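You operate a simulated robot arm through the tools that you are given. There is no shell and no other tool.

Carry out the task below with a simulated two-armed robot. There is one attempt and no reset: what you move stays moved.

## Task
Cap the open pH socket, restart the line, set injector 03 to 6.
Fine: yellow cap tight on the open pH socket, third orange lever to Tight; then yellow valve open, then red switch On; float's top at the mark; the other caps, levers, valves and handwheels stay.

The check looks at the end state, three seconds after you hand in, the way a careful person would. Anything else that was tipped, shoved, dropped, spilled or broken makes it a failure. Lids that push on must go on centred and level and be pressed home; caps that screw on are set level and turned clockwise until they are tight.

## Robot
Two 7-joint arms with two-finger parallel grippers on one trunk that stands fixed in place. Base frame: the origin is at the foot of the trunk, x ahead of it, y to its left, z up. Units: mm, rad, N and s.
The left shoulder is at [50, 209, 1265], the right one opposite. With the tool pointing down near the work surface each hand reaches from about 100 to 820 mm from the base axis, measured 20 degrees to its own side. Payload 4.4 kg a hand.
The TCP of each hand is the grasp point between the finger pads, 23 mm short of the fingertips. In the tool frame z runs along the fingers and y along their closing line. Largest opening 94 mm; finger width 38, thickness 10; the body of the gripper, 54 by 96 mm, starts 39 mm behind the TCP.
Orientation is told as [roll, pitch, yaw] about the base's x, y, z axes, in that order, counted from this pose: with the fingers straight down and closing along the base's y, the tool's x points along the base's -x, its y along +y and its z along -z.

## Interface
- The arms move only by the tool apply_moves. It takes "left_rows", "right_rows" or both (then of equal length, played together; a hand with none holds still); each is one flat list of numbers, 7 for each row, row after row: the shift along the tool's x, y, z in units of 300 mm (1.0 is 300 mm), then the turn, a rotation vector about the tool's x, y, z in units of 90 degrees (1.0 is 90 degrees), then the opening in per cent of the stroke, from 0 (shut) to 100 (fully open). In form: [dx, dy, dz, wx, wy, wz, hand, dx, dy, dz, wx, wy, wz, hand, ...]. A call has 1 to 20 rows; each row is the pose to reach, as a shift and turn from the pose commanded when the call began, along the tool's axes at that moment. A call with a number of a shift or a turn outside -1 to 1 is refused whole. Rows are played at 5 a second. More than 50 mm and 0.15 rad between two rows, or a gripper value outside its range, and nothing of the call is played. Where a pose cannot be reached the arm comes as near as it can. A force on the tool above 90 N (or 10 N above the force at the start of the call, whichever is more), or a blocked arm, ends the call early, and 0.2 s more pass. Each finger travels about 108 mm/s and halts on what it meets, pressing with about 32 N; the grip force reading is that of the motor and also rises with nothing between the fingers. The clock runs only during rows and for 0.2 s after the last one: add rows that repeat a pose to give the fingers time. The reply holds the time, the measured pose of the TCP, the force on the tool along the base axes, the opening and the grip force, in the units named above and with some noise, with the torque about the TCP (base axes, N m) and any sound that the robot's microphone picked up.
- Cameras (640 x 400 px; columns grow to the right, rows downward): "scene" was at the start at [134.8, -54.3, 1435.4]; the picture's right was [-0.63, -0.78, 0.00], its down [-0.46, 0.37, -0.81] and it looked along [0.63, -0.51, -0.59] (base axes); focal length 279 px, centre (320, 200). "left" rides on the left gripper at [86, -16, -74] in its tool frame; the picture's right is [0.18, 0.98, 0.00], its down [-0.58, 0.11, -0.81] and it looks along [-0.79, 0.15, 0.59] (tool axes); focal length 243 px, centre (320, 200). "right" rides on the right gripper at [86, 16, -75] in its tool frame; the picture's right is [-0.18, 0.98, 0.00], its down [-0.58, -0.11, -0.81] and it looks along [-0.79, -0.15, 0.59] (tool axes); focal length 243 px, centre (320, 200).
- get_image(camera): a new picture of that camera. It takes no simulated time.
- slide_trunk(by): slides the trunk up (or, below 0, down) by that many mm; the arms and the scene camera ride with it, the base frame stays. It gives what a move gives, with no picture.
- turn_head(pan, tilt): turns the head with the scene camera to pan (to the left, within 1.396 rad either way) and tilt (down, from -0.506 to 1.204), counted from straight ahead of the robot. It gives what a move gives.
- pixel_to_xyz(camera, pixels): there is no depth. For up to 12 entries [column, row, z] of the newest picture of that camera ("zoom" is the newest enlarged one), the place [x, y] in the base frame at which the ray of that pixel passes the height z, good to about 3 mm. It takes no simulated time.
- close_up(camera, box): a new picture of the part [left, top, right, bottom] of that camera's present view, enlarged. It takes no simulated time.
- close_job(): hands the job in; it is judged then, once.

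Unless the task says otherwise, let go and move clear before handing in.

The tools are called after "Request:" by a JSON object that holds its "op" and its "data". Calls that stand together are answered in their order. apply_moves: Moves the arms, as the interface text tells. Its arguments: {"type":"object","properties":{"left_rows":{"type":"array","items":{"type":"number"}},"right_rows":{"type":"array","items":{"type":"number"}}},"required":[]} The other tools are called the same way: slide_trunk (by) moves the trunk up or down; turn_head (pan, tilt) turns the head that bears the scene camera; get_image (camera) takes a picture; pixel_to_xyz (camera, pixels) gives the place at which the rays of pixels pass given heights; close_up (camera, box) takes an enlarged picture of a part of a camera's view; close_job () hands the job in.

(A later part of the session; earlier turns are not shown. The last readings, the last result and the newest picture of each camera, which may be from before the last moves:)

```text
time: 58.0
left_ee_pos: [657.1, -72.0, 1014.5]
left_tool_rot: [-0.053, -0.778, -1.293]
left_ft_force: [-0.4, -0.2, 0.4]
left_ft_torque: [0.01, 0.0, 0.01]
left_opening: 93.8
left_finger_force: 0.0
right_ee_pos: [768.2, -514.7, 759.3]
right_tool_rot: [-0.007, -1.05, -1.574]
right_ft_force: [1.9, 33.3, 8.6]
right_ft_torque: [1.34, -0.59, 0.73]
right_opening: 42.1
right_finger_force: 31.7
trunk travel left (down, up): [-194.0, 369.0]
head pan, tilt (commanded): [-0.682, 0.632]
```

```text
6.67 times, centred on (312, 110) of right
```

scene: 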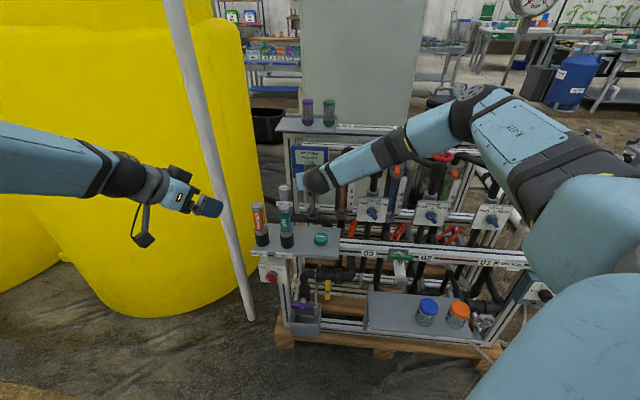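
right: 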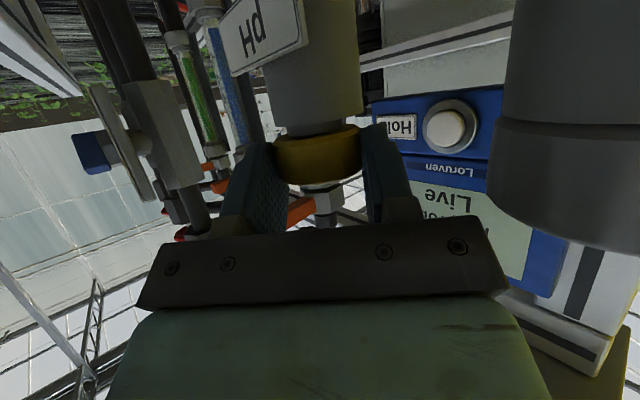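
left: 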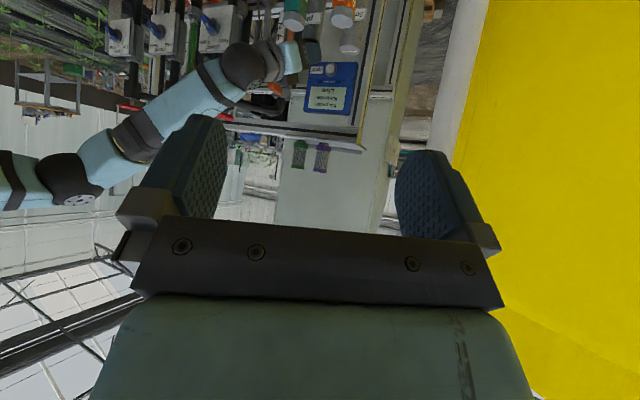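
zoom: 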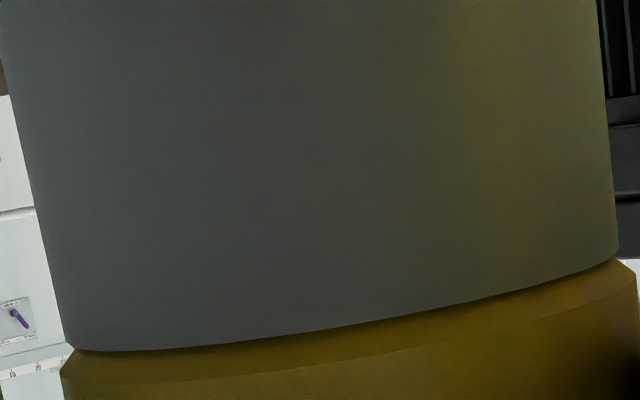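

The cap dropped to z≈759 and its body now sits right at the rim with no stub showing — but there is a 33 N push along +y, so the hand is off the cap's true axis. I'll relieve that side load first.

Request:
{"op": "apply_moves", "data": {"right_rows": [0.005, 0.0033, -0.0087, 0, 0, 0, 38, 0.01, 0.0067, -0.0173, 0, 0, 0, 38, 0.01, 0.0067, -0.0173, 0, 0, 0, 38]}}

Request:
{"op": "get_image", "data": {"camera": "right"}}

Request:
{"op": "close_up", "data": {"camera": "right", "box": [224, 80, 416, 200]}}

Request:
{"op": "close_up", "data": {"camera": "scene", "box": [280, 165, 360, 215]}}

```text
time: 58.9
left_ee_pos: [657.3, -71.9, 1016.2]
left_tool_rot: [-0.048, -0.779, -1.293]
left_ft_force: [0.1, -0.7, 0.0]
left_ft_torque: [0.03, 0.01, -0.02]
left_opening: 94.0
left_finger_force: 0.1
right_ee_pos: [767.2, -514.7, 759.8]
right_tool_rot: [-0.006, -1.056, -1.578]
right_ft_force: [0.5, 20.6, 10.3]
right_ft_torque: [1.17, -0.7, 0.37]
right_opening: 41.9
right_finger_force: 32.6
trunk travel left (down, up): [-194.0, 369.0]
head pan, tilt (commanded): [-0.682, 0.632]
```

```text
taken
```

right: 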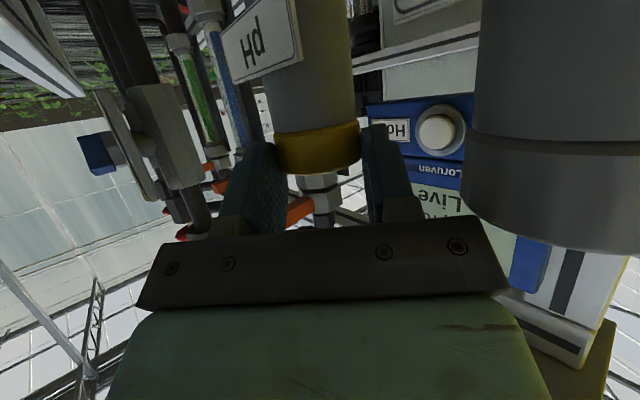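

```text
3.33 times, centred on (320, 140) of right
```

zoom: 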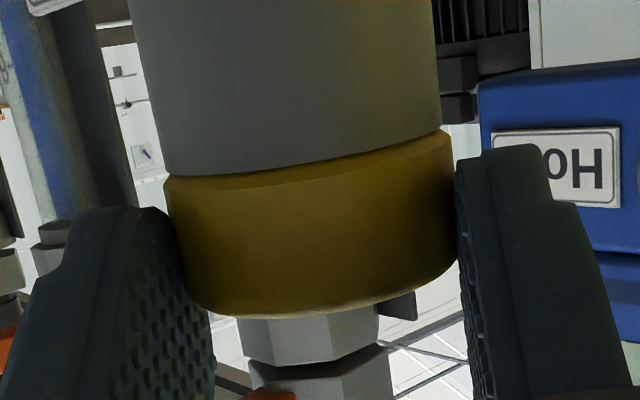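

```text
8.00 times, centred on (320, 190) of scene
```

zoom: 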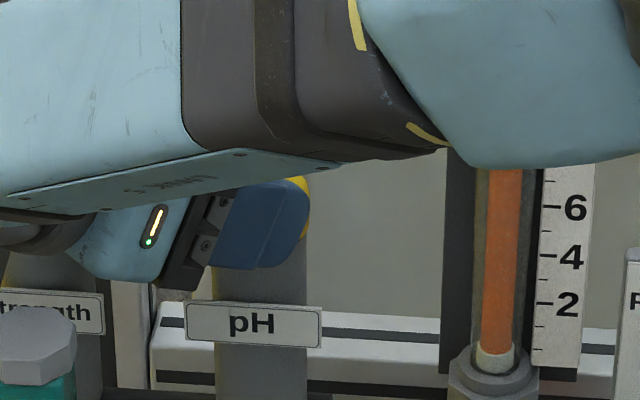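

The cap is seated flush on the rim, and the pads' lower corners now reach below the rim and are pinching the pipe itself, which explains the side force. I'll open, rise 10 mm, and check the cap before re-gripping higher.

Request:
{"op": "apply_moves", "data": {"right_rows": [0, 0, 0, 0, 0, 0, 50, 0, 0, 0, 0, 0, 0, 62, 0, 0, 0, 0, 0, 0, 62, -0.0144, 0, -0.0083, 0, 0, 0, 62, -0.0289, 0, -0.0167, 0, 0, 0, 62]}}

Request:
{"op": "close_up", "data": {"camera": "right", "box": [224, 80, 416, 200]}}

Request:
{"op": "close_up", "data": {"camera": "left", "box": [280, 10, 376, 70]}}

```text
time: 60.0
left_ee_pos: [658.1, -73.1, 1016.0]
left_tool_rot: [-0.048, -0.775, -1.294]
left_ft_force: [-0.7, 0.0, 0.3]
left_ft_torque: [-0.03, 0.01, 0.01]
left_opening: 94.1
left_finger_force: 0.2
right_ee_pos: [767.8, -514.6, 767.1]
right_tool_rot: [-0.013, -1.054, -1.572]
right_ft_force: [0.3, -0.2, -0.7]
right_ft_torque: [0.02, -0.02, 0.01]
right_opening: 58.2
right_finger_force: 0.2
trunk travel left (down, up): [-194.0, 369.0]
head pan, tilt (commanded): [-0.682, 0.632]
```

```text
3.33 times, centred on (320, 140) of right
```

zoom: 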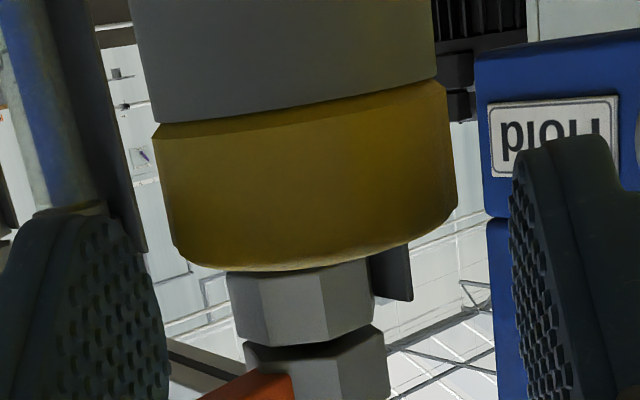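

```text
6.67 times, centred on (328, 40) of left
```

zoom: 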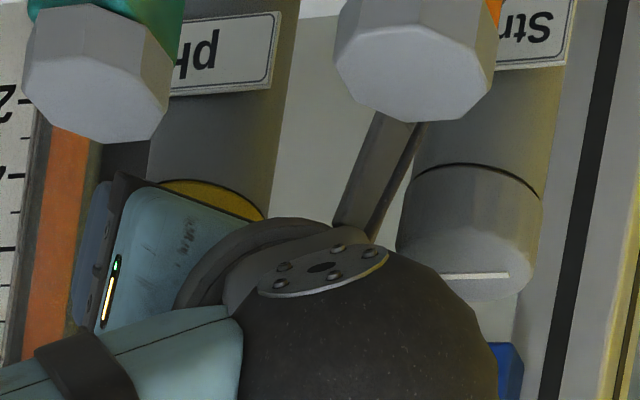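

The cap stays put, level and flush on the socket after release. I'll swing the open fingers back anticlockwise around it to yaw -27° and re-grip higher up on the cap body.

Request:
{"op": "apply_moves", "data": {"right_rows": [-0.0089, -0.006, -0.0046, -0.0758, 0, -0.0438, 64, -0.0095, -0.0118, -0.0036, -0.1516, 0, -0.0875, 64, -0.0105, -0.0173, -0.0019, -0.2273, 0, -0.1313, 64, -0.0119, -0.0226, 0.0005, -0.3031, 0, -0.175, 64, -0.0136, -0.0275, 0.0035, -0.3789, 0, -0.2188, 64, -0.0156, -0.0318, 0.0071, -0.4547, 0, -0.2625, 64, -0.0179, -0.0355, 0.0111, -0.5304, 0, -0.3063, 64, -0.0205, -0.0386, 0.0155, -0.6062, 0, -0.35, 64, -0.0205, -0.0386, 0.0155, -0.6062, 0, -0.35, 64]}}

Request:
{"op": "get_image", "data": {"camera": "right"}}

Request:
{"op": "close_up", "data": {"camera": "right", "box": [224, 80, 416, 200]}}

Request:
{"op": "close_up", "data": {"camera": "left", "box": [280, 20, 360, 70]}}

```text
time: 62.0
left_ee_pos: [656.9, -74.4, 1013.0]
left_tool_rot: [-0.051, -0.774, -1.293]
left_ft_force: [0.0, -0.4, -0.2]
left_ft_torque: [0.01, 0.0, -0.05]
left_opening: 93.6
left_finger_force: 0.0
right_ee_pos: [756.8, -521.7, 771.0]
right_tool_rot: [-0.013, -1.044, -0.472]
right_ft_force: [0.3, -0.6, 0.1]
right_ft_torque: [0.0, -0.02, 0.03]
right_opening: 60.4
right_finger_force: 0.0
trunk travel left (down, up): [-194.0, 369.0]
head pan, tilt (commanded): [-0.682, 0.632]
```

```text
taken
```

right: 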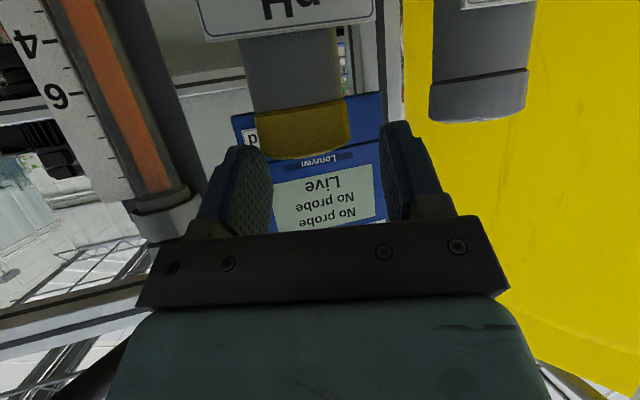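

```text
3.33 times, centred on (320, 140) of right
```

zoom: 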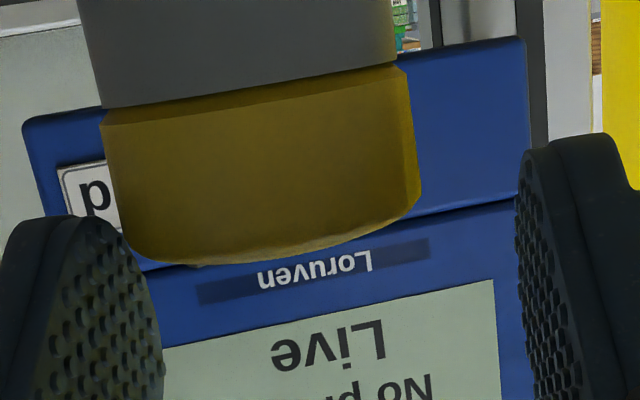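

```text
8.00 times, centred on (320, 45) of left
```

zoom: 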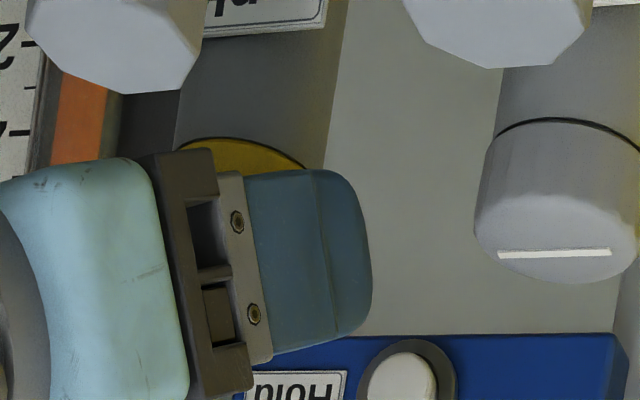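

The cap is now about 6 mm to the -y side and 16 mm ahead, which pins the socket axis at about (768,-534). I'll shift so the fingers are centred on it with the cap nearer the middle of the pads.

Request:
{"op": "apply_moves", "data": {"right_rows": [0, -0.01, 0, 0, 0, 0, 64, 0, -0.02, 0, 0, 0, 0, 64, -0.0035, -0.02, 0.0095, 0, 0, 0, 64, -0.0071, -0.02, 0.019, 0, 0, 0, 64, -0.0071, -0.02, 0.019, 0, 0, 0, 64]}}

Request:
{"op": "close_up", "data": {"camera": "right", "box": [224, 80, 416, 200]}}

```text
time: 63.2
left_ee_pos: [659.0, -72.7, 1014.6]
left_tool_rot: [-0.05, -0.775, -1.292]
left_ft_force: [-0.5, 0.0, -0.3]
left_ft_torque: [-0.02, 0.01, -0.03]
left_opening: 93.8
left_finger_force: 0.1
right_ee_pos: [759.5, -530.6, 770.5]
right_tool_rot: [-0.013, -1.045, -0.471]
right_ft_force: [0.2, 0.5, 0.1]
right_ft_torque: [-0.02, -0.01, 0.0]
right_opening: 59.9
right_finger_force: 0.1
trunk travel left (down, up): [-194.0, 369.0]
head pan, tilt (commanded): [-0.682, 0.632]
```

```text
3.33 times, centred on (320, 140) of right
```

zoom: 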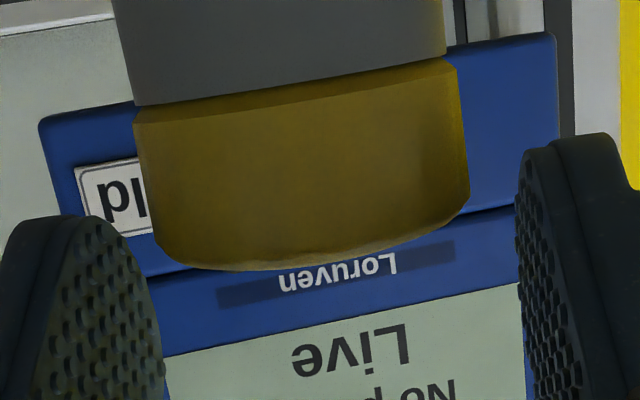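

Centred now. I'll lower 2 mm and close on the cap body, clear of the pipe.

Request:
{"op": "apply_moves", "data": {"right_rows": [0.0058, 0, 0.0033, 0, 0, 0, 60, 0.0058, 0, 0.0033, 0, 0, 0, 50, 0.0058, 0, 0.0033, 0, 0, 0, 42, 0.0058, 0, 0.0033, 0, 0, 0, 38, 0.0058, 0, 0.0033, 0, 0, 0, 38]}}

Request:
{"op": "close_up", "data": {"camera": "right", "box": [224, 80, 416, 200]}}

```text
time: 64.5
left_ee_pos: [658.1, -73.3, 1012.5]
left_tool_rot: [-0.051, -0.775, -1.293]
left_ft_force: [0.1, 0.2, 0.3]
left_ft_torque: [0.0, 0.01, 0.0]
left_opening: 94.0
left_finger_force: 0.0
right_ee_pos: [760.0, -529.7, 768.4]
right_tool_rot: [-0.013, -1.045, -0.474]
right_ft_force: [0.3, 0.2, 0.1]
right_ft_torque: [0.2, -0.12, -0.03]
right_opening: 40.5
right_finger_force: 32.4
trunk travel left (down, up): [-194.0, 369.0]
head pan, tilt (commanded): [-0.682, 0.632]
```

```text
3.33 times, centred on (320, 140) of right
```

zoom: 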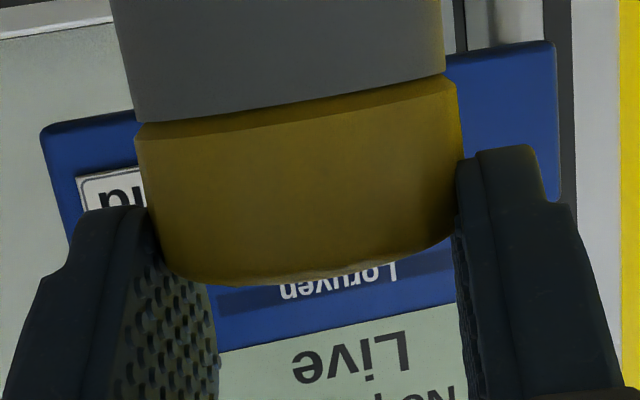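

Gripped at 40.5 mm with no side load. I'll turn it clockwise another 63° and watch the torque.

Request:
{"op": "apply_moves", "data": {"right_rows": [0.0, 0.0044, 0.0003, 0.0758, 0, 0.0438, 38, -0.0003, 0.0086, 0.0012, 0.1516, 0, 0.0875, 38, -0.0009, 0.0127, 0.0025, 0.2273, 0, 0.1313, 38, -0.0018, 0.0165, 0.0044, 0.3031, 0, 0.175, 38, -0.0029, 0.0201, 0.0067, 0.3789, 0, 0.2188, 38, -0.0042, 0.0233, 0.0093, 0.4547, 0, 0.2625, 38, -0.0058, 0.026, 0.0123, 0.5304, 0, 0.3063, 38, -0.0075, 0.0282, 0.0157, 0.6062, 0, 0.35, 38]}}

Request:
{"op": "close_up", "data": {"camera": "right", "box": [224, 80, 416, 200]}}

Request:
{"op": "close_up", "data": {"camera": "scene", "box": [280, 165, 360, 215]}}

```text
time: 66.2
left_ee_pos: [657.1, -73.7, 1014.8]
left_tool_rot: [-0.049, -0.775, -1.293]
left_ft_force: [0.1, -0.4, 0.4]
left_ft_torque: [0.0, 0.0, 0.02]
left_opening: 94.1
left_finger_force: 0.0
right_ee_pos: [767.1, -526.4, 766.4]
right_tool_rot: [-0.009, -1.053, -1.576]
right_ft_force: [-9.9, -6.4, 1.1]
right_ft_torque: [-0.25, 0.22, 0.75]
right_opening: 41.5
right_finger_force: 32.0
trunk travel left (down, up): [-194.0, 369.0]
head pan, tilt (commanded): [-0.682, 0.632]
```

```text
3.33 times, centred on (320, 140) of right
```

zoom: 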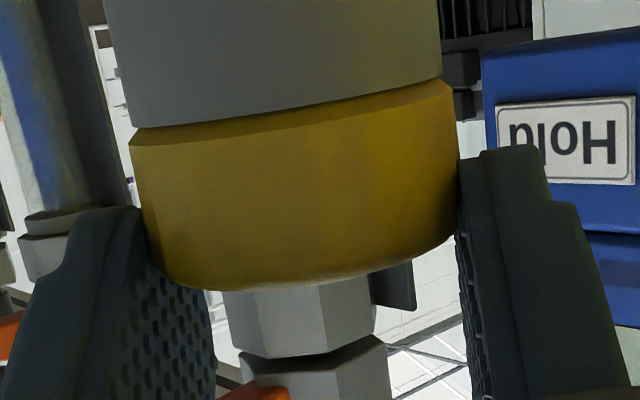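

```text
8.00 times, centred on (320, 190) of scene
```

zoom: 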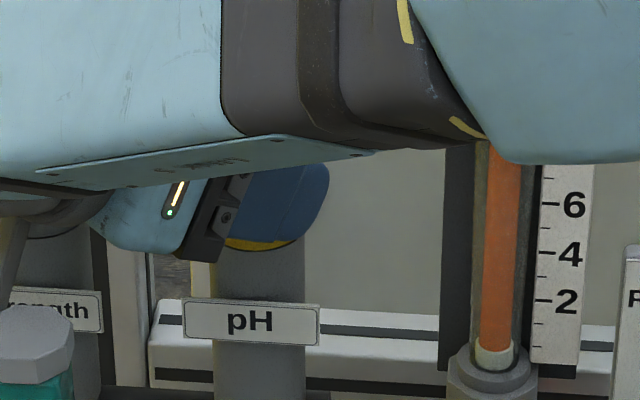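

Torque about z is 0.75 N·m with little side force. I'll test with a gentle 4 mm upward pull whether the thread now holds.

Request:
{"op": "apply_moves", "data": {"right_rows": [-0.0058, 0, -0.0033, 0, 0, 0, 38, -0.0115, 0, -0.0067, 0, 0, 0, 38, -0.0115, 0, -0.0067, 0, 0, 0, 38]}}

Request:
{"op": "close_up", "data": {"camera": "right", "box": [224, 80, 416, 200]}}

```text
time: 67.0
left_ee_pos: [658.5, -74.8, 1013.4]
left_tool_rot: [-0.05, -0.774, -1.294]
left_ft_force: [-0.7, 0.1, -0.3]
left_ft_torque: [-0.03, -0.02, -0.02]
left_opening: 93.9
left_finger_force: 0.1
right_ee_pos: [767.3, -526.7, 766.8]
right_tool_rot: [-0.017, -1.05, -1.568]
right_ft_force: [-18.7, -8.4, -15.7]
right_ft_torque: [-0.27, 0.22, 0.4]
right_opening: 41.7
right_finger_force: 32.1
trunk travel left (down, up): [-194.0, 369.0]
head pan, tilt (commanded): [-0.682, 0.632]
```

```text
3.33 times, centred on (320, 140) of right
```

zoom: 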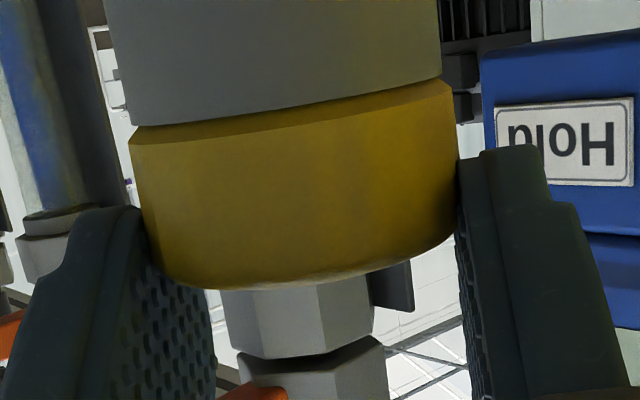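

The cap now holds against a 16 N pull, so the thread is engaged. I'll release, swing back, and take another turn to bring it tight.

Request:
{"op": "apply_moves", "data": {"right_rows": [0.0115, 0, 0.0067, 0, 0, 0, 45, 0.0115, 0, 0.0067, 0, 0, 0, 58, 0.0058, 0, 0.0033, 0, 0, 0, 64, 0, 0, 0, 0, 0, 0, 64]}}

Request:
{"op": "close_up", "data": {"camera": "right", "box": [224, 80, 416, 200]}}

```text
time: 68.0
left_ee_pos: [658.2, -71.8, 1013.8]
left_tool_rot: [-0.049, -0.775, -1.294]
left_ft_force: [-0.5, -0.8, 0.0]
left_ft_torque: [0.04, -0.01, 0.01]
left_opening: 93.8
left_finger_force: 0.2
right_ee_pos: [767.9, -526.0, 771.0]
right_tool_rot: [-0.01, -1.05, -1.572]
right_ft_force: [-0.8, -0.9, -0.1]
right_ft_torque: [0.0, -0.01, 0.01]
right_opening: 59.9
right_finger_force: 0.0
trunk travel left (down, up): [-194.0, 369.0]
head pan, tilt (commanded): [-0.682, 0.632]
```

```text
3.33 times, centred on (320, 140) of right
```

zoom: 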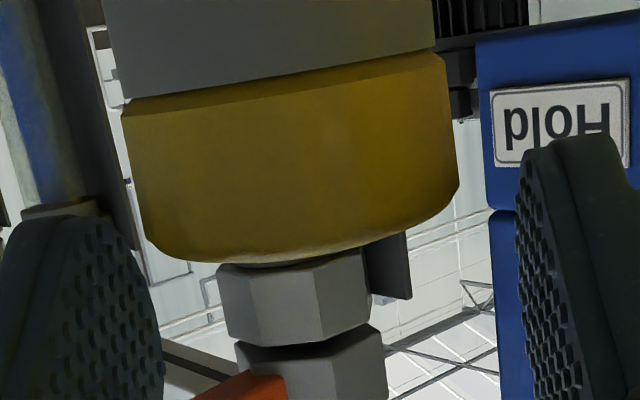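

I'll swing the open fingers back to yaw -27° around the cap.

Request:
{"op": "apply_moves", "data": {"right_rows": [0.0005, -0.0044, -0.0008, -0.0758, 0, -0.0438, 64, 0.0006, -0.009, -0.0011, -0.1516, 0, -0.0875, 64, 0.0004, -0.0136, -0.0006, -0.2273, 0, -0.1313, 64, -0.0003, -0.0181, 0.0004, -0.3031, 0, -0.175, 64, -0.0012, -0.0225, 0.0021, -0.3789, 0, -0.2188, 64, -0.0025, -0.0265, 0.0044, -0.4547, 0, -0.2625, 64, -0.0042, -0.0301, 0.0073, -0.5304, 0, -0.3063, 64, -0.0062, -0.0332, 0.0107, -0.6062, 0, -0.35, 64, -0.0062, -0.0332, 0.0107, -0.6062, 0, -0.35, 64]}}

Request:
{"op": "close_up", "data": {"camera": "right", "box": [224, 80, 416, 200]}}

Request:
{"op": "close_up", "data": {"camera": "left", "box": [280, 20, 360, 70]}}

```text
time: 70.0
left_ee_pos: [657.0, -74.4, 1014.5]
left_tool_rot: [-0.048, -0.773, -1.294]
left_ft_force: [-0.7, 0.3, 0.2]
left_ft_torque: [-0.01, 0.0, 0.01]
left_opening: 94.2
left_finger_force: 0.1
right_ee_pos: [757.2, -529.3, 770.1]
right_tool_rot: [-0.009, -1.044, -0.474]
right_ft_force: [0.1, -0.3, 0.0]
right_ft_torque: [0.04, -0.01, -0.01]
right_opening: 60.2
right_finger_force: 0.1
trunk travel left (down, up): [-194.0, 369.0]
head pan, tilt (commanded): [-0.682, 0.632]
```

```text
3.33 times, centred on (320, 140) of right
```

zoom: 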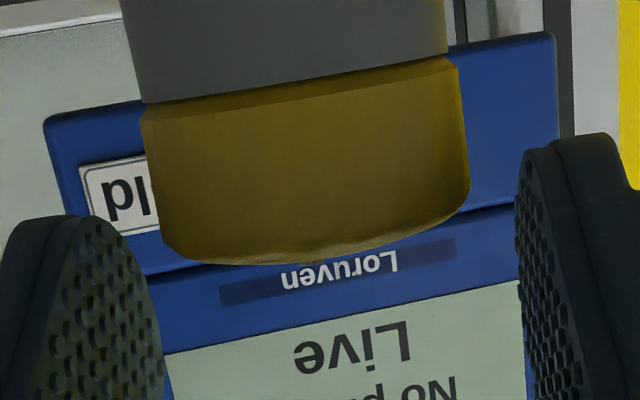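

```text
8.00 times, centred on (320, 45) of left
```

zoom: 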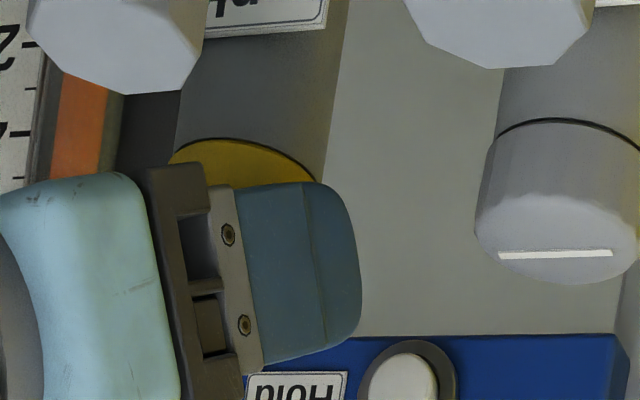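

Centred again (cap centre at zoom 309). Lower 2 mm, grip and turn clockwise again.

Request:
{"op": "apply_moves", "data": {"right_rows": [0.0058, 0, 0.0033, 0, 0, 0, 60, 0.0058, 0, 0.0033, 0, 0, 0, 50, 0.0058, 0, 0.0033, 0, 0, 0, 42, 0.0058, 0, 0.0033, 0, 0, 0, 36, 0.0058, 0, 0.0033, 0, 0, 0, 36]}}

Request:
{"op": "apply_moves", "data": {"right_rows": [0.0, 0.0044, 0.0003, 0.0758, 0, 0.0438, 36, -0.0003, 0.0086, 0.0012, 0.1516, 0, 0.0875, 36, -0.0009, 0.0127, 0.0025, 0.2273, 0, 0.1313, 36]}}

Request:
{"op": "close_up", "data": {"camera": "right", "box": [224, 80, 416, 200]}}

```text
time: 71.2
left_ee_pos: [658.0, -73.2, 1014.8]
left_tool_rot: [-0.052, -0.774, -1.295]
left_ft_force: [0.6, 0.4, -0.3]
left_ft_torque: [-0.02, 0.02, -0.01]
left_opening: 93.9
left_finger_force: 0.1
right_ee_pos: [757.3, -528.3, 768.4]
right_tool_rot: [-0.012, -1.043, -0.472]
right_ft_force: [0.4, 3.3, -2.3]
right_ft_torque: [0.33, -0.09, 0.08]
right_opening: 41.4
right_finger_force: 31.7
trunk travel left (down, up): [-194.0, 369.0]
head pan, tilt (commanded): [-0.682, 0.632]
```

```text
time: 72.0
left_ee_pos: [659.0, -73.2, 1014.6]
left_tool_rot: [-0.051, -0.775, -1.293]
left_ft_force: [-0.2, 0.1, -0.2]
left_ft_torque: [0.02, 0.01, 0.0]
left_opening: 93.9
left_finger_force: 0.0
right_ee_pos: [761.1, -525.5, 769.3]
right_tool_rot: [-0.015, -1.047, -0.883]
right_ft_force: [-3.2, 4.1, -2.2]
right_ft_torque: [0.28, -0.05, 0.76]
right_opening: 41.7
right_finger_force: 32.1
trunk travel left (down, up): [-194.0, 369.0]
head pan, tilt (commanded): [-0.682, 0.632]
```

```text
3.33 times, centred on (320, 140) of right
```

zoom: 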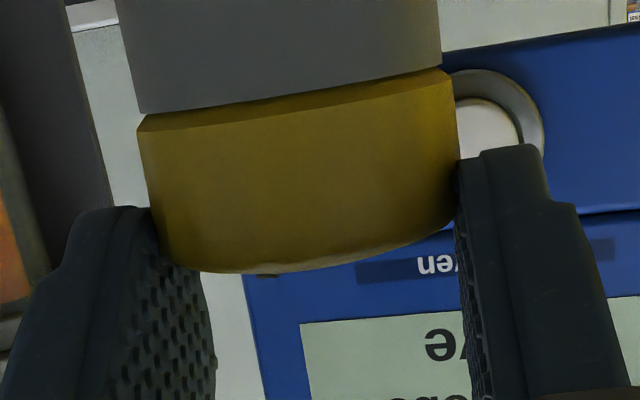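

Torque is again about 0.76 N·m, and the small raised mark on the cap's top edge moved from zoom (313,262) to (265,273) as the hand turned, meaning the pads slipped and the cap itself did not turn — it is resisting. I'll complete this stroke to see whether it moves at all.

Request:
{"op": "apply_moves", "data": {"right_rows": [-0.0009, 0.0038, 0.0019, 0.0758, 0, 0.0438, 36, -0.002, 0.0074, 0.0042, 0.1516, 0, 0.0875, 36, -0.0033, 0.0106, 0.0068, 0.2273, 0, 0.1313, 36, -0.0049, 0.0133, 0.0098, 0.3031, 0, 0.175, 36]}}

Request:
{"op": "close_up", "data": {"camera": "right", "box": [224, 80, 416, 200]}}

```text
time: 73.0
left_ee_pos: [658.2, -73.1, 1013.9]
left_tool_rot: [-0.05, -0.776, -1.293]
left_ft_force: [0.5, -0.4, 0.0]
left_ft_torque: [0.02, 0.01, 0.01]
left_opening: 93.7
left_finger_force: 0.2
right_ee_pos: [766.0, -526.5, 769.9]
right_tool_rot: [-0.01, -1.052, -1.44]
right_ft_force: [9.8, 3.6, 1.0]
right_ft_torque: [0.05, -0.22, 0.48]
right_opening: 41.9
right_finger_force: 32.1
trunk travel left (down, up): [-194.0, 369.0]
head pan, tilt (commanded): [-0.682, 0.632]
```

```text
3.33 times, centred on (320, 140) of right
```

zoom: 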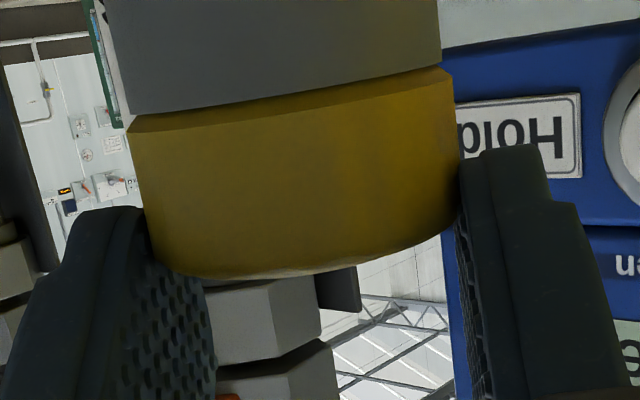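

The mark is out of view now. I'll open and rise straight up clear of the cap so the scene camera can see its white line.

Request:
{"op": "apply_moves", "data": {"right_rows": [0, 0, 0, 0, 0, 0, 50, 0, 0, 0, 0, 0, 0, 64, -0.058, 0, -0.033, 0, 0, 0, 64, -0.144, 0, -0.083, 0, 0, 0, 64, -0.231, 0, -0.133, 0, 0, 0, 64, -0.346, 0, -0.2, 0, 0, 0, 64]}}

Request:
{"op": "close_up", "data": {"camera": "scene", "box": [280, 165, 360, 215]}}

Request:
{"op": "close_up", "data": {"camera": "left", "box": [280, 20, 360, 70]}}

```text
time: 74.5
left_ee_pos: [656.6, -73.0, 1015.5]
left_tool_rot: [-0.049, -0.776, -1.294]
left_ft_force: [0.5, 0.2, 0.2]
left_ft_torque: [-0.01, 0.01, 0.03]
left_opening: 94.0
left_finger_force: 0.1
right_ee_pos: [765.6, -525.7, 888.3]
right_tool_rot: [-0.009, -1.052, -1.438]
right_ft_force: [0.3, 0.1, 0.2]
right_ft_torque: [0.0, 0.01, 0.01]
right_opening: 60.1
right_finger_force: 0.0
trunk travel left (down, up): [-194.0, 369.0]
head pan, tilt (commanded): [-0.682, 0.632]
```

```text
8.00 times, centred on (320, 190) of scene
```

zoom: 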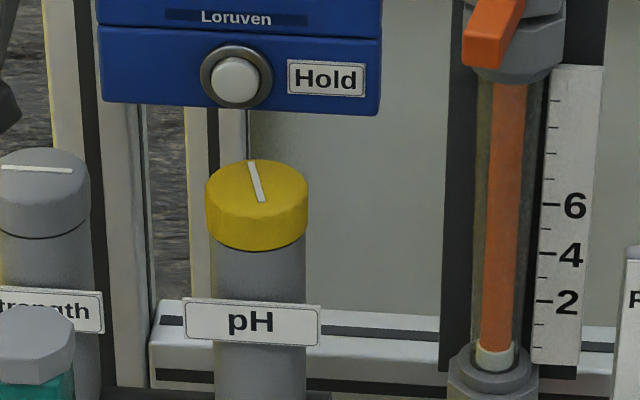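

```text
8.00 times, centred on (320, 45) of left
```

zoom: 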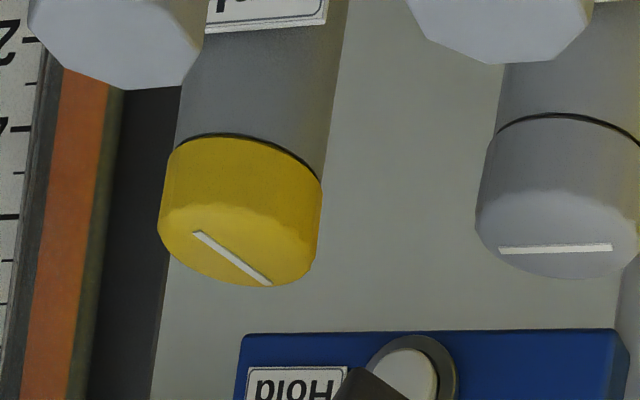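

The white line now shows the cap has turned about 90° clockwise since placement and then held firm while the pads slipped; it sits level with the same thin seam as the Strength cap. I'll zoom in on the seam from both cameras to confirm it's fully home.

Request:
{"op": "close_up", "data": {"camera": "left", "box": [290, 30, 370, 80]}}

Request:
{"op": "close_up", "data": {"camera": "left", "box": [292, 40, 332, 65]}}

Request:
{"op": "close_up", "data": {"camera": "scene", "box": [292, 180, 332, 205]}}

```text
8.00 times, centred on (330, 55) of left
```

zoom: 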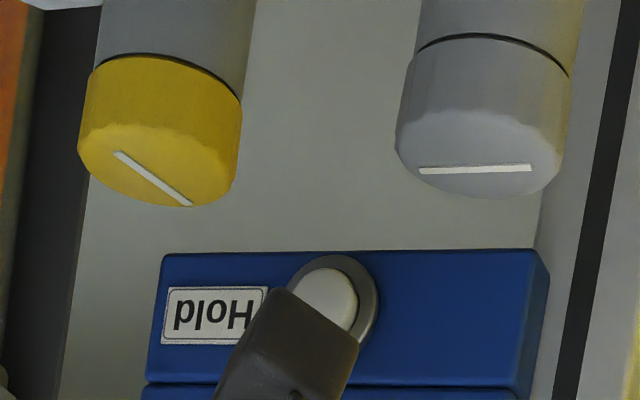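

```text
16.00 times, centred on (312, 52) of left
```

zoom: 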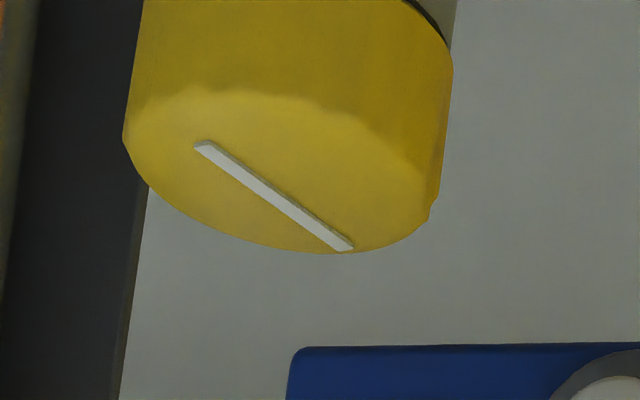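

```text
16.00 times, centred on (312, 192) of scene
```

zoom: 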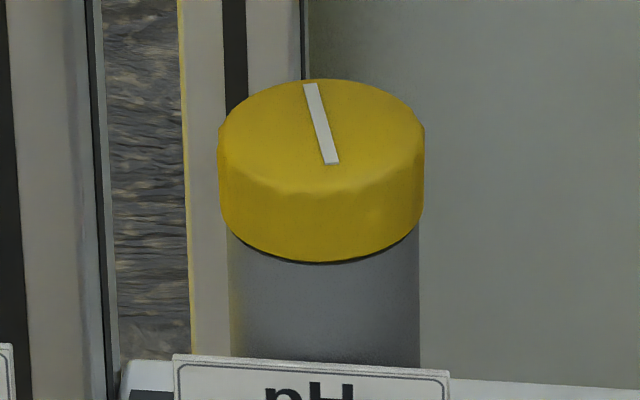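

The yellow cap's seam matches the Strength cap's and it's level: that part is done. Next the yellow valve: I'll zoom on it and the red switch from the scene camera.

Request:
{"op": "close_up", "data": {"camera": "scene", "box": [300, 255, 364, 295]}}

Request:
{"op": "close_up", "data": {"camera": "scene", "box": [250, 245, 314, 285]}}

Request:
{"op": "close_up", "data": {"camera": "scene", "box": [240, 210, 400, 310]}}

```text
10.00 times, centred on (332, 275) of scene
```

zoom: 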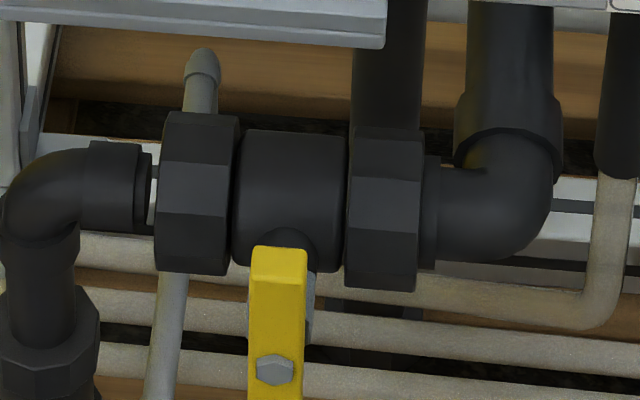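

```text
10.00 times, centred on (282, 265) of scene
```

zoom: 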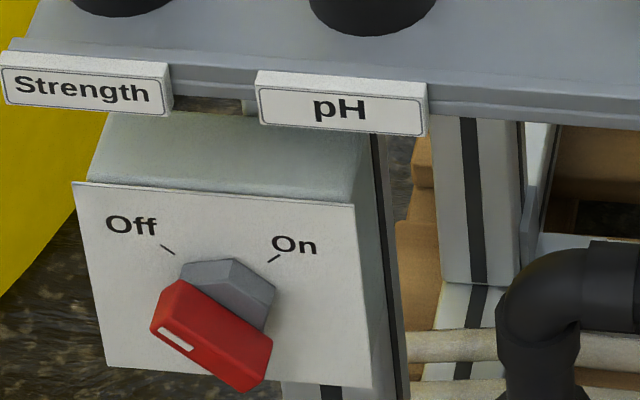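

```text
4.00 times, centred on (320, 260) of scene
```

zoom: 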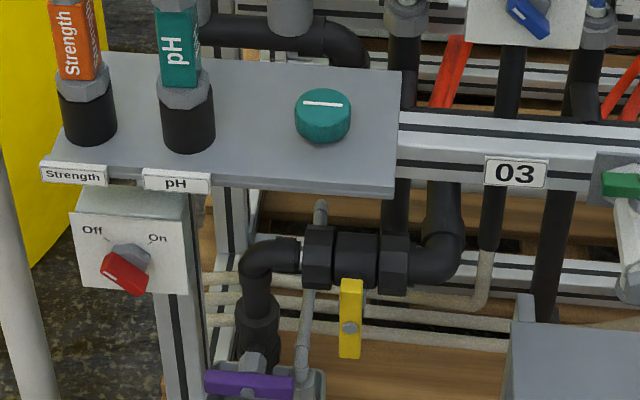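

The yellow handle is a ~100 mm bar, vertical, in front of the horizontal pipe with its pivot nut at about (556,-430,497) and its axis facing the front. I'll first retreat the right hand outward at height, turning square to the skid.

Request:
{"op": "apply_moves", "data": {"right_rows": [0.044, -0.1, -0.076, -0.04, 0, -0.023, 60, 0.088, -0.2, -0.153, -0.08, 0, -0.046, 60, 0.131, -0.3, -0.229, -0.12, 0, -0.069, 60, 0.175, -0.4, -0.306, -0.16, 0, -0.092, 60, 0.219, -0.5, -0.382, -0.2, 0, -0.115, 60, 0.263, -0.6, -0.459, -0.241, 0, -0.138, 60, 0.306, -0.7, -0.535, -0.281, 0, -0.161, 60, 0.35, -0.8, -0.612, -0.321, 0, -0.184, 60, 0.394, -0.9, -0.688, -0.361, 0, -0.2065, 60]}}

Request:
{"op": "get_image", "data": {"camera": "scene"}}

```text
time: 76.5
left_ee_pos: [658.4, -73.7, 1014.8]
left_tool_rot: [-0.051, -0.777, -1.293]
left_ft_force: [-0.3, 0.8, 0.0]
left_ft_torque: [-0.01, -0.04, -0.03]
left_opening: 93.9
left_finger_force: 0.1
right_ee_pos: [469.7, -323.9, 888.8]
right_tool_rot: [-0.007, -1.047, -0.785]
right_ft_force: [0.4, -0.3, 0.4]
right_ft_torque: [0.0, 0.04, -0.01]
right_opening: 56.5
right_finger_force: 0.1
trunk travel left (down, up): [-194.0, 369.0]
head pan, tilt (commanded): [-0.682, 0.632]
```

```text
taken
```

scene: 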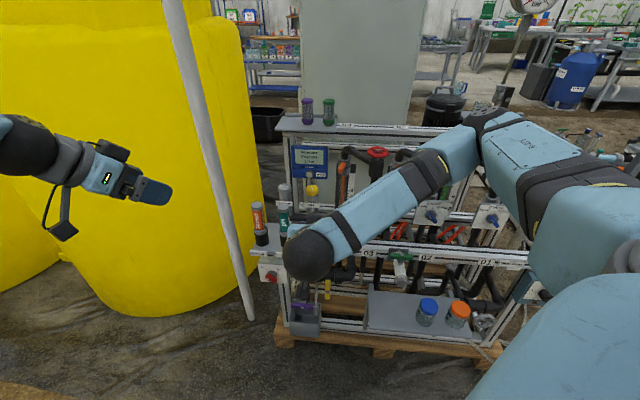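

The hand is clear in front of the skid; the elbow is about 220 mm in front of the handwheels, so lowering is safe. I'll pitch the tool to horizontal, then lower the trunk.

Request:
{"op": "apply_moves", "data": {"right_rows": [0, 0, 0, 0, -0.083, 0, 60, 0, 0, 0, 0, -0.167, 0, 60, 0, 0, 0, 0, -0.25, 0, 60, 0, 0, 0, 0, -0.333, 0, 60, 0, 0, 0, 0, -0.333, 0, 60]}}

Request:
{"op": "slide_trunk", "data": {"by": -150}}

Request:
{"op": "get_image", "data": {"camera": "scene"}}

Request:
{"op": "get_image", "data": {"camera": "right"}}

```text
time: 77.7
left_ee_pos: [656.8, -73.2, 1014.2]
left_tool_rot: [-0.051, -0.778, -1.294]
left_ft_force: [-0.4, -0.1, -0.6]
left_ft_torque: [-0.02, 0.01, -0.03]
left_opening: 94.1
left_finger_force: 0.1
right_ee_pos: [560.3, -345.6, 903.5]
right_tool_rot: [-0.759, -1.565, -0.031]
right_ft_force: [0.2, 0.1, -0.1]
right_ft_torque: [0.0, 0.02, 0.02]
right_opening: 56.4
right_finger_force: 0.1
right hand out of reach, approached as far as the arm can: row 3, 4, 5
trunk travel left (down, up): [-194.0, 369.0]
head pan, tilt (commanded): [-0.682, 0.632]
```

```text
time: 79.4
left_ee_pos: [658.6, -73.3, 865.3]
left_tool_rot: [-0.049, -0.775, -1.295]
left_ft_force: [-0.9, -0.6, 0.3]
left_ft_torque: [0.01, -0.03, 0.01]
left_opening: 93.8
left_finger_force: 0.1
right_ee_pos: [559.9, -345.6, 753.2]
right_tool_rot: [-0.566, -1.565, -0.224]
right_ft_force: [0.7, 0.2, 0.2]
right_ft_torque: [-0.04, -0.01, -0.03]
right_opening: 56.6
right_finger_force: 0.1
trunk travel left (down, up): [-44.0, 519.0]
head pan, tilt (commanded): [-0.682, 0.632]
```

```text
taken
```

scene: 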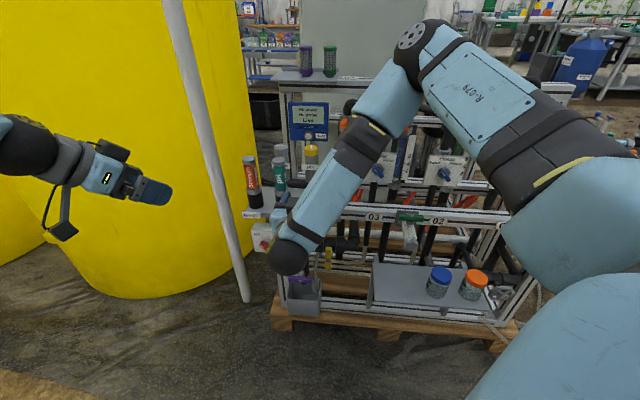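

```text
taken
```

right: 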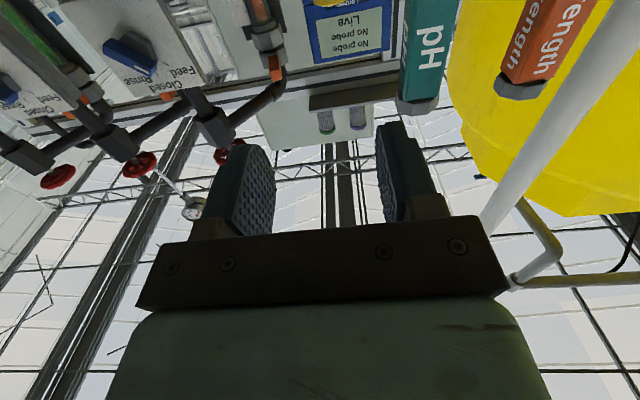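

The horizontal pose was only reachable a bit further out, but the tool is now level and square to the skid at (560,-346,753), about 50 mm in front of the lower shelf's edge. I'll descend to valve height (z≈497) while shifting to be straight in front of it.

Request:
{"op": "apply_moves", "data": {"right_rows": [0.107, -0.025, -0.013, 0, 0, 0, 60, 0.213, -0.05, -0.026, 0, 0, 0, 60, 0.32, -0.075, -0.039, 0, 0, 0, 60, 0.427, -0.1, -0.052, 0, 0, 0, 60, 0.533, -0.125, -0.064, 0, 0, 0, 60, 0.64, -0.15, -0.077, 0, 0, 0, 60, 0.747, -0.175, -0.09, 0, 0, 0, 60, 0.853, -0.2, -0.103, 0, 0, 0, 60, 0.853, -0.2, -0.103, 0, 0, 0, 60]}}

Request:
{"op": "get_image", "data": {"camera": "scene"}}

Request:
{"op": "get_image", "data": {"camera": "right"}}

```text
time: 81.4
left_ee_pos: [658.3, -73.4, 865.0]
left_tool_rot: [-0.049, -0.776, -1.294]
left_ft_force: [0.4, -0.9, -1.2]
left_ft_torque: [0.02, -0.03, 0.03]
left_opening: 94.0
left_finger_force: 0.0
right_ee_pos: [518.7, -347.6, 492.0]
right_tool_rot: [-0.213, -1.553, -0.598]
right_ft_force: [0.6, 0.0, 0.0]
right_ft_torque: [-0.03, 0.01, 0.02]
right_opening: 56.2
right_finger_force: 0.0
right hand out of reach, approached as far as the arm can: row 1, 2, 3, 4, 5, 6, 7, 8, 9
trunk travel left (down, up): [-44.0, 519.0]
head pan, tilt (commanded): [-0.682, 0.632]
```

```text
taken
```

scene: 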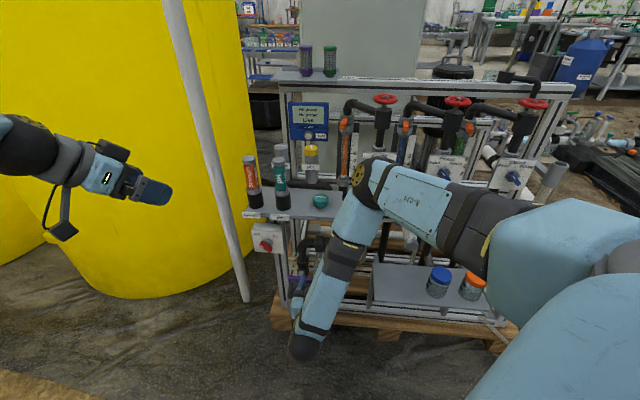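

```text
taken
```

right: 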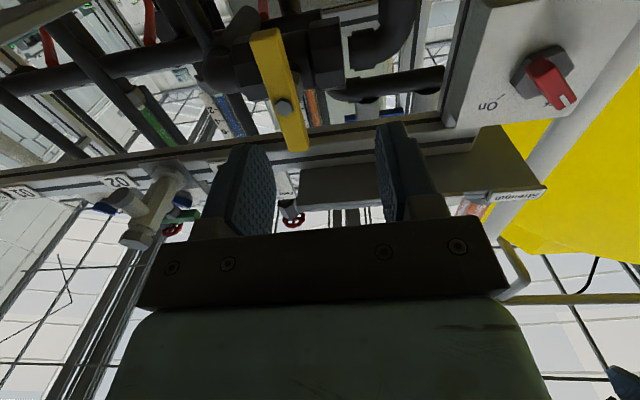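

The right arm is too folded to work comfortably this low and close. The left arm, extended from its own side, should reach the valve more naturally, so I'll raise the trunk back and park the right arm first.

Request:
{"op": "slide_trunk", "data": {"by": 300}}

Request:
{"op": "get_image", "data": {"camera": "scene"}}

```text
time: 84.4
left_ee_pos: [656.5, -73.7, 1165.9]
left_tool_rot: [-0.05, -0.775, -1.292]
left_ft_force: [-0.1, 0.1, 0.8]
left_ft_torque: [0.02, -0.01, 0.03]
left_opening: 94.2
left_finger_force: 0.1
right_ee_pos: [518.9, -348.1, 792.2]
right_tool_rot: [-0.237, -1.551, -0.575]
right_ft_force: [0.1, 0.2, -0.1]
right_ft_torque: [-0.06, -0.03, -0.02]
right_opening: 56.5
right_finger_force: 0.1
trunk travel left (down, up): [-344.0, 219.0]
head pan, tilt (commanded): [-0.682, 0.632]
```

```text
taken
```

scene: 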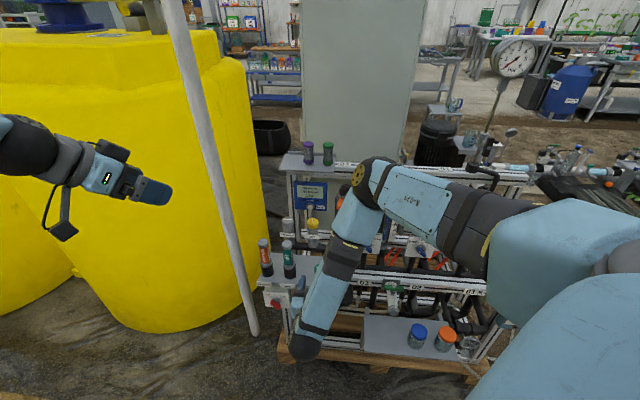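

I'll lift the right hand up and back toward its starting area while pitching it down.

Request:
{"op": "apply_moves", "data": {"right_rows": [-0.125, -0.059, -0.011, 0, 0.0625, 0, 60, -0.25, -0.119, -0.022, 0, 0.125, 0, 60, -0.375, -0.178, -0.033, 0, 0.1875, 0, 60, -0.5, -0.237, -0.044, 0, 0.25, 0, 60, -0.625, -0.296, -0.055, 0, 0.3125, 0, 60, -0.75, -0.356, -0.065, 0, 0.375, 0, 60, -0.875, -0.415, -0.076, 0, 0.4375, 0, 60, -1.0, -0.474, -0.087, 0, 0.5, 0, 60]}}

Request:
{"op": "get_image", "data": {"camera": "scene"}}

```text
time: 86.2
left_ee_pos: [656.6, -72.7, 1166.3]
left_tool_rot: [-0.048, -0.775, -1.292]
left_ft_force: [-0.5, 0.2, 0.1]
left_ft_torque: [-0.03, 0.0, 0.01]
left_opening: 93.8
left_finger_force: 0.1
right_ee_pos: [406.3, -433.2, 1094.6]
right_tool_rot: [-0.005, -0.767, -0.809]
right_ft_force: [-1.0, 0.2, -0.3]
right_ft_torque: [-0.03, 0.0, -0.01]
right_opening: 56.6
right_finger_force: 0.1
right hand out of reach, approached as far as the arm can: row 8
trunk travel left (down, up): [-344.0, 219.0]
head pan, tilt (commanded): [-0.682, 0.632]
```

```text
taken
```

scene: 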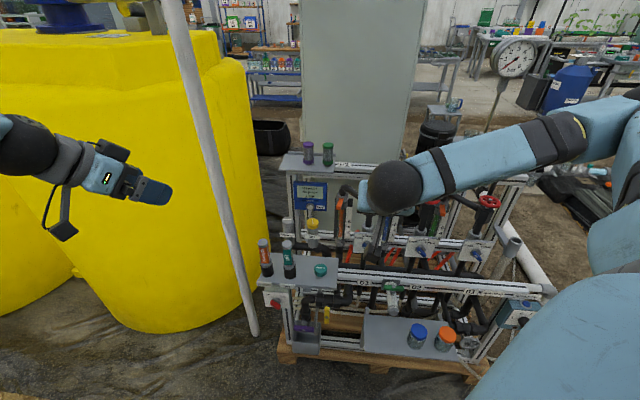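

I'll park the right hand further right and up, tool pointing down, to clear space for the left arm and the camera.

Request:
{"op": "apply_moves", "data": {"right_rows": [-0.037, -0.109, -0.033, 0, 0.07, 0, 60, -0.075, -0.217, -0.067, 0, 0.14, 0, 60, -0.112, -0.326, -0.1, 0, 0.21, 0, 60, -0.15, -0.435, -0.133, 0, 0.279, 0, 60, -0.187, -0.543, -0.166, 0, 0.349, 0, 60, -0.225, -0.652, -0.2, 0, 0.419, 0, 60, -0.262, -0.761, -0.233, 0, 0.489, 0, 60]}}

Request:
{"op": "get_image", "data": {"camera": "scene"}}

Request:
{"op": "close_up", "data": {"camera": "scene", "box": [280, 195, 360, 245]}}

```text
time: 87.8
left_ee_pos: [657.9, -73.6, 1164.8]
left_tool_rot: [-0.051, -0.775, -1.294]
left_ft_force: [0.0, 0.1, -0.1]
left_ft_torque: [0.0, 0.03, 0.0]
left_opening: 94.2
left_finger_force: 0.0
right_ee_pos: [247.7, -594.7, 1198.8]
right_tool_rot: [-0.003, 0.002, -0.812]
right_ft_force: [-0.3, -0.7, -0.3]
right_ft_torque: [0.0, 0.01, 0.0]
right_opening: 56.6
right_finger_force: 0.0
right hand out of reach, approached as far as the arm can: row 1, 2
trunk travel left (down, up): [-344.0, 219.0]
head pan, tilt (commanded): [-0.682, 0.632]
```

```text
taken
```

scene: 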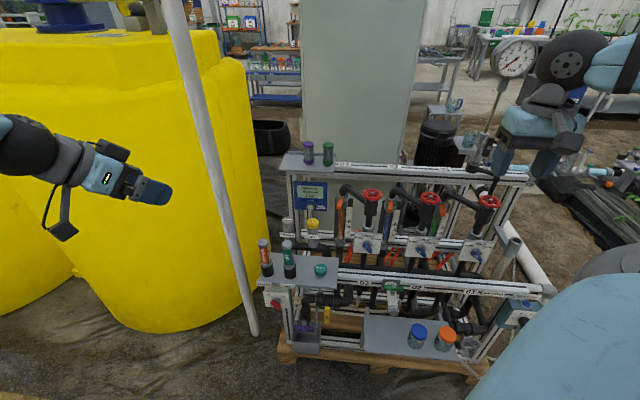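

```text
8.00 times, centred on (320, 220) of scene
```

zoom: 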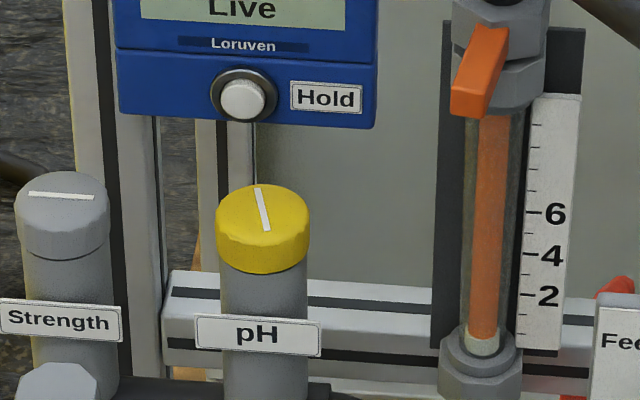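

The view is clear: cap on, lever 03 forward. Now I'll bring the left hand across in free space to in front of the valve's column (about (445,-346)), squared to the skid.

Request:
{"op": "apply_moves", "data": {"left_rows": [-0.054, -0.103, 0.053, -0.025, 0, -0.0256, 60, -0.108, -0.207, 0.106, -0.05, 0, -0.051, 60, -0.162, -0.31, 0.159, -0.075, 0, -0.077, 30, -0.216, -0.413, 0.212, -0.1, 0, -0.102, 10, -0.269, -0.517, 0.264, -0.125, 0, -0.128, 0, -0.323, -0.62, 0.317, -0.15, 0, -0.153, 0, -0.377, -0.723, 0.37, -0.175, 0, -0.179, 0, -0.431, -0.827, 0.423, -0.2, 0, -0.204, 0, -0.485, -0.93, 0.476, -0.2255, 0, -0.23, 0]}}

Request:
{"op": "get_image", "data": {"camera": "scene"}}

Request:
{"op": "get_image", "data": {"camera": "left"}}

```text
time: 89.8
left_ee_pos: [446.9, -334.4, 1179.6]
left_tool_rot: [-0.052, -0.763, -0.773]
left_ft_force: [1.1, 0.2, 0.0]
left_ft_torque: [0.0, 0.01, -0.03]
left_opening: 0.0
left_finger_force: 31.8
left hand out of reach, approached as far as the arm can: row 6
right_ee_pos: [247.9, -598.1, 1197.0]
right_tool_rot: [-0.002, 0.004, -0.809]
right_ft_force: [-0.1, -0.8, 0.1]
right_ft_torque: [0.01, 0.03, -0.02]
right_opening: 56.5
right_finger_force: 0.1
trunk travel left (down, up): [-344.0, 219.0]
head pan, tilt (commanded): [-0.682, 0.632]
```

```text
taken
```

scene: 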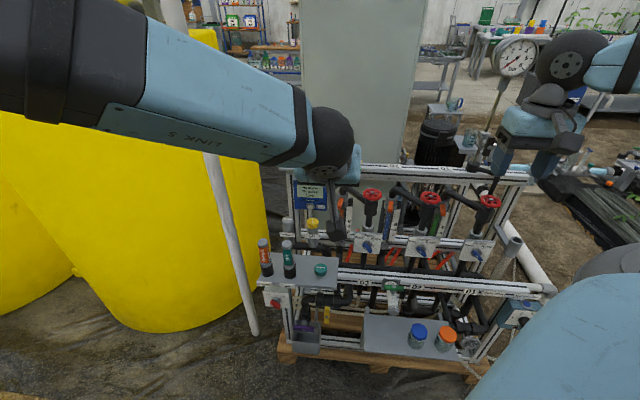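

```text
taken
```

left: 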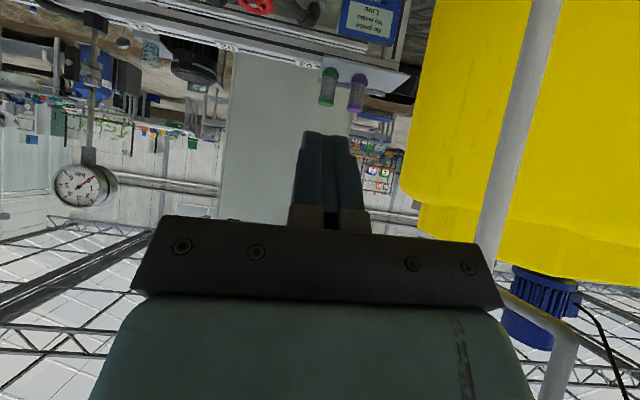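

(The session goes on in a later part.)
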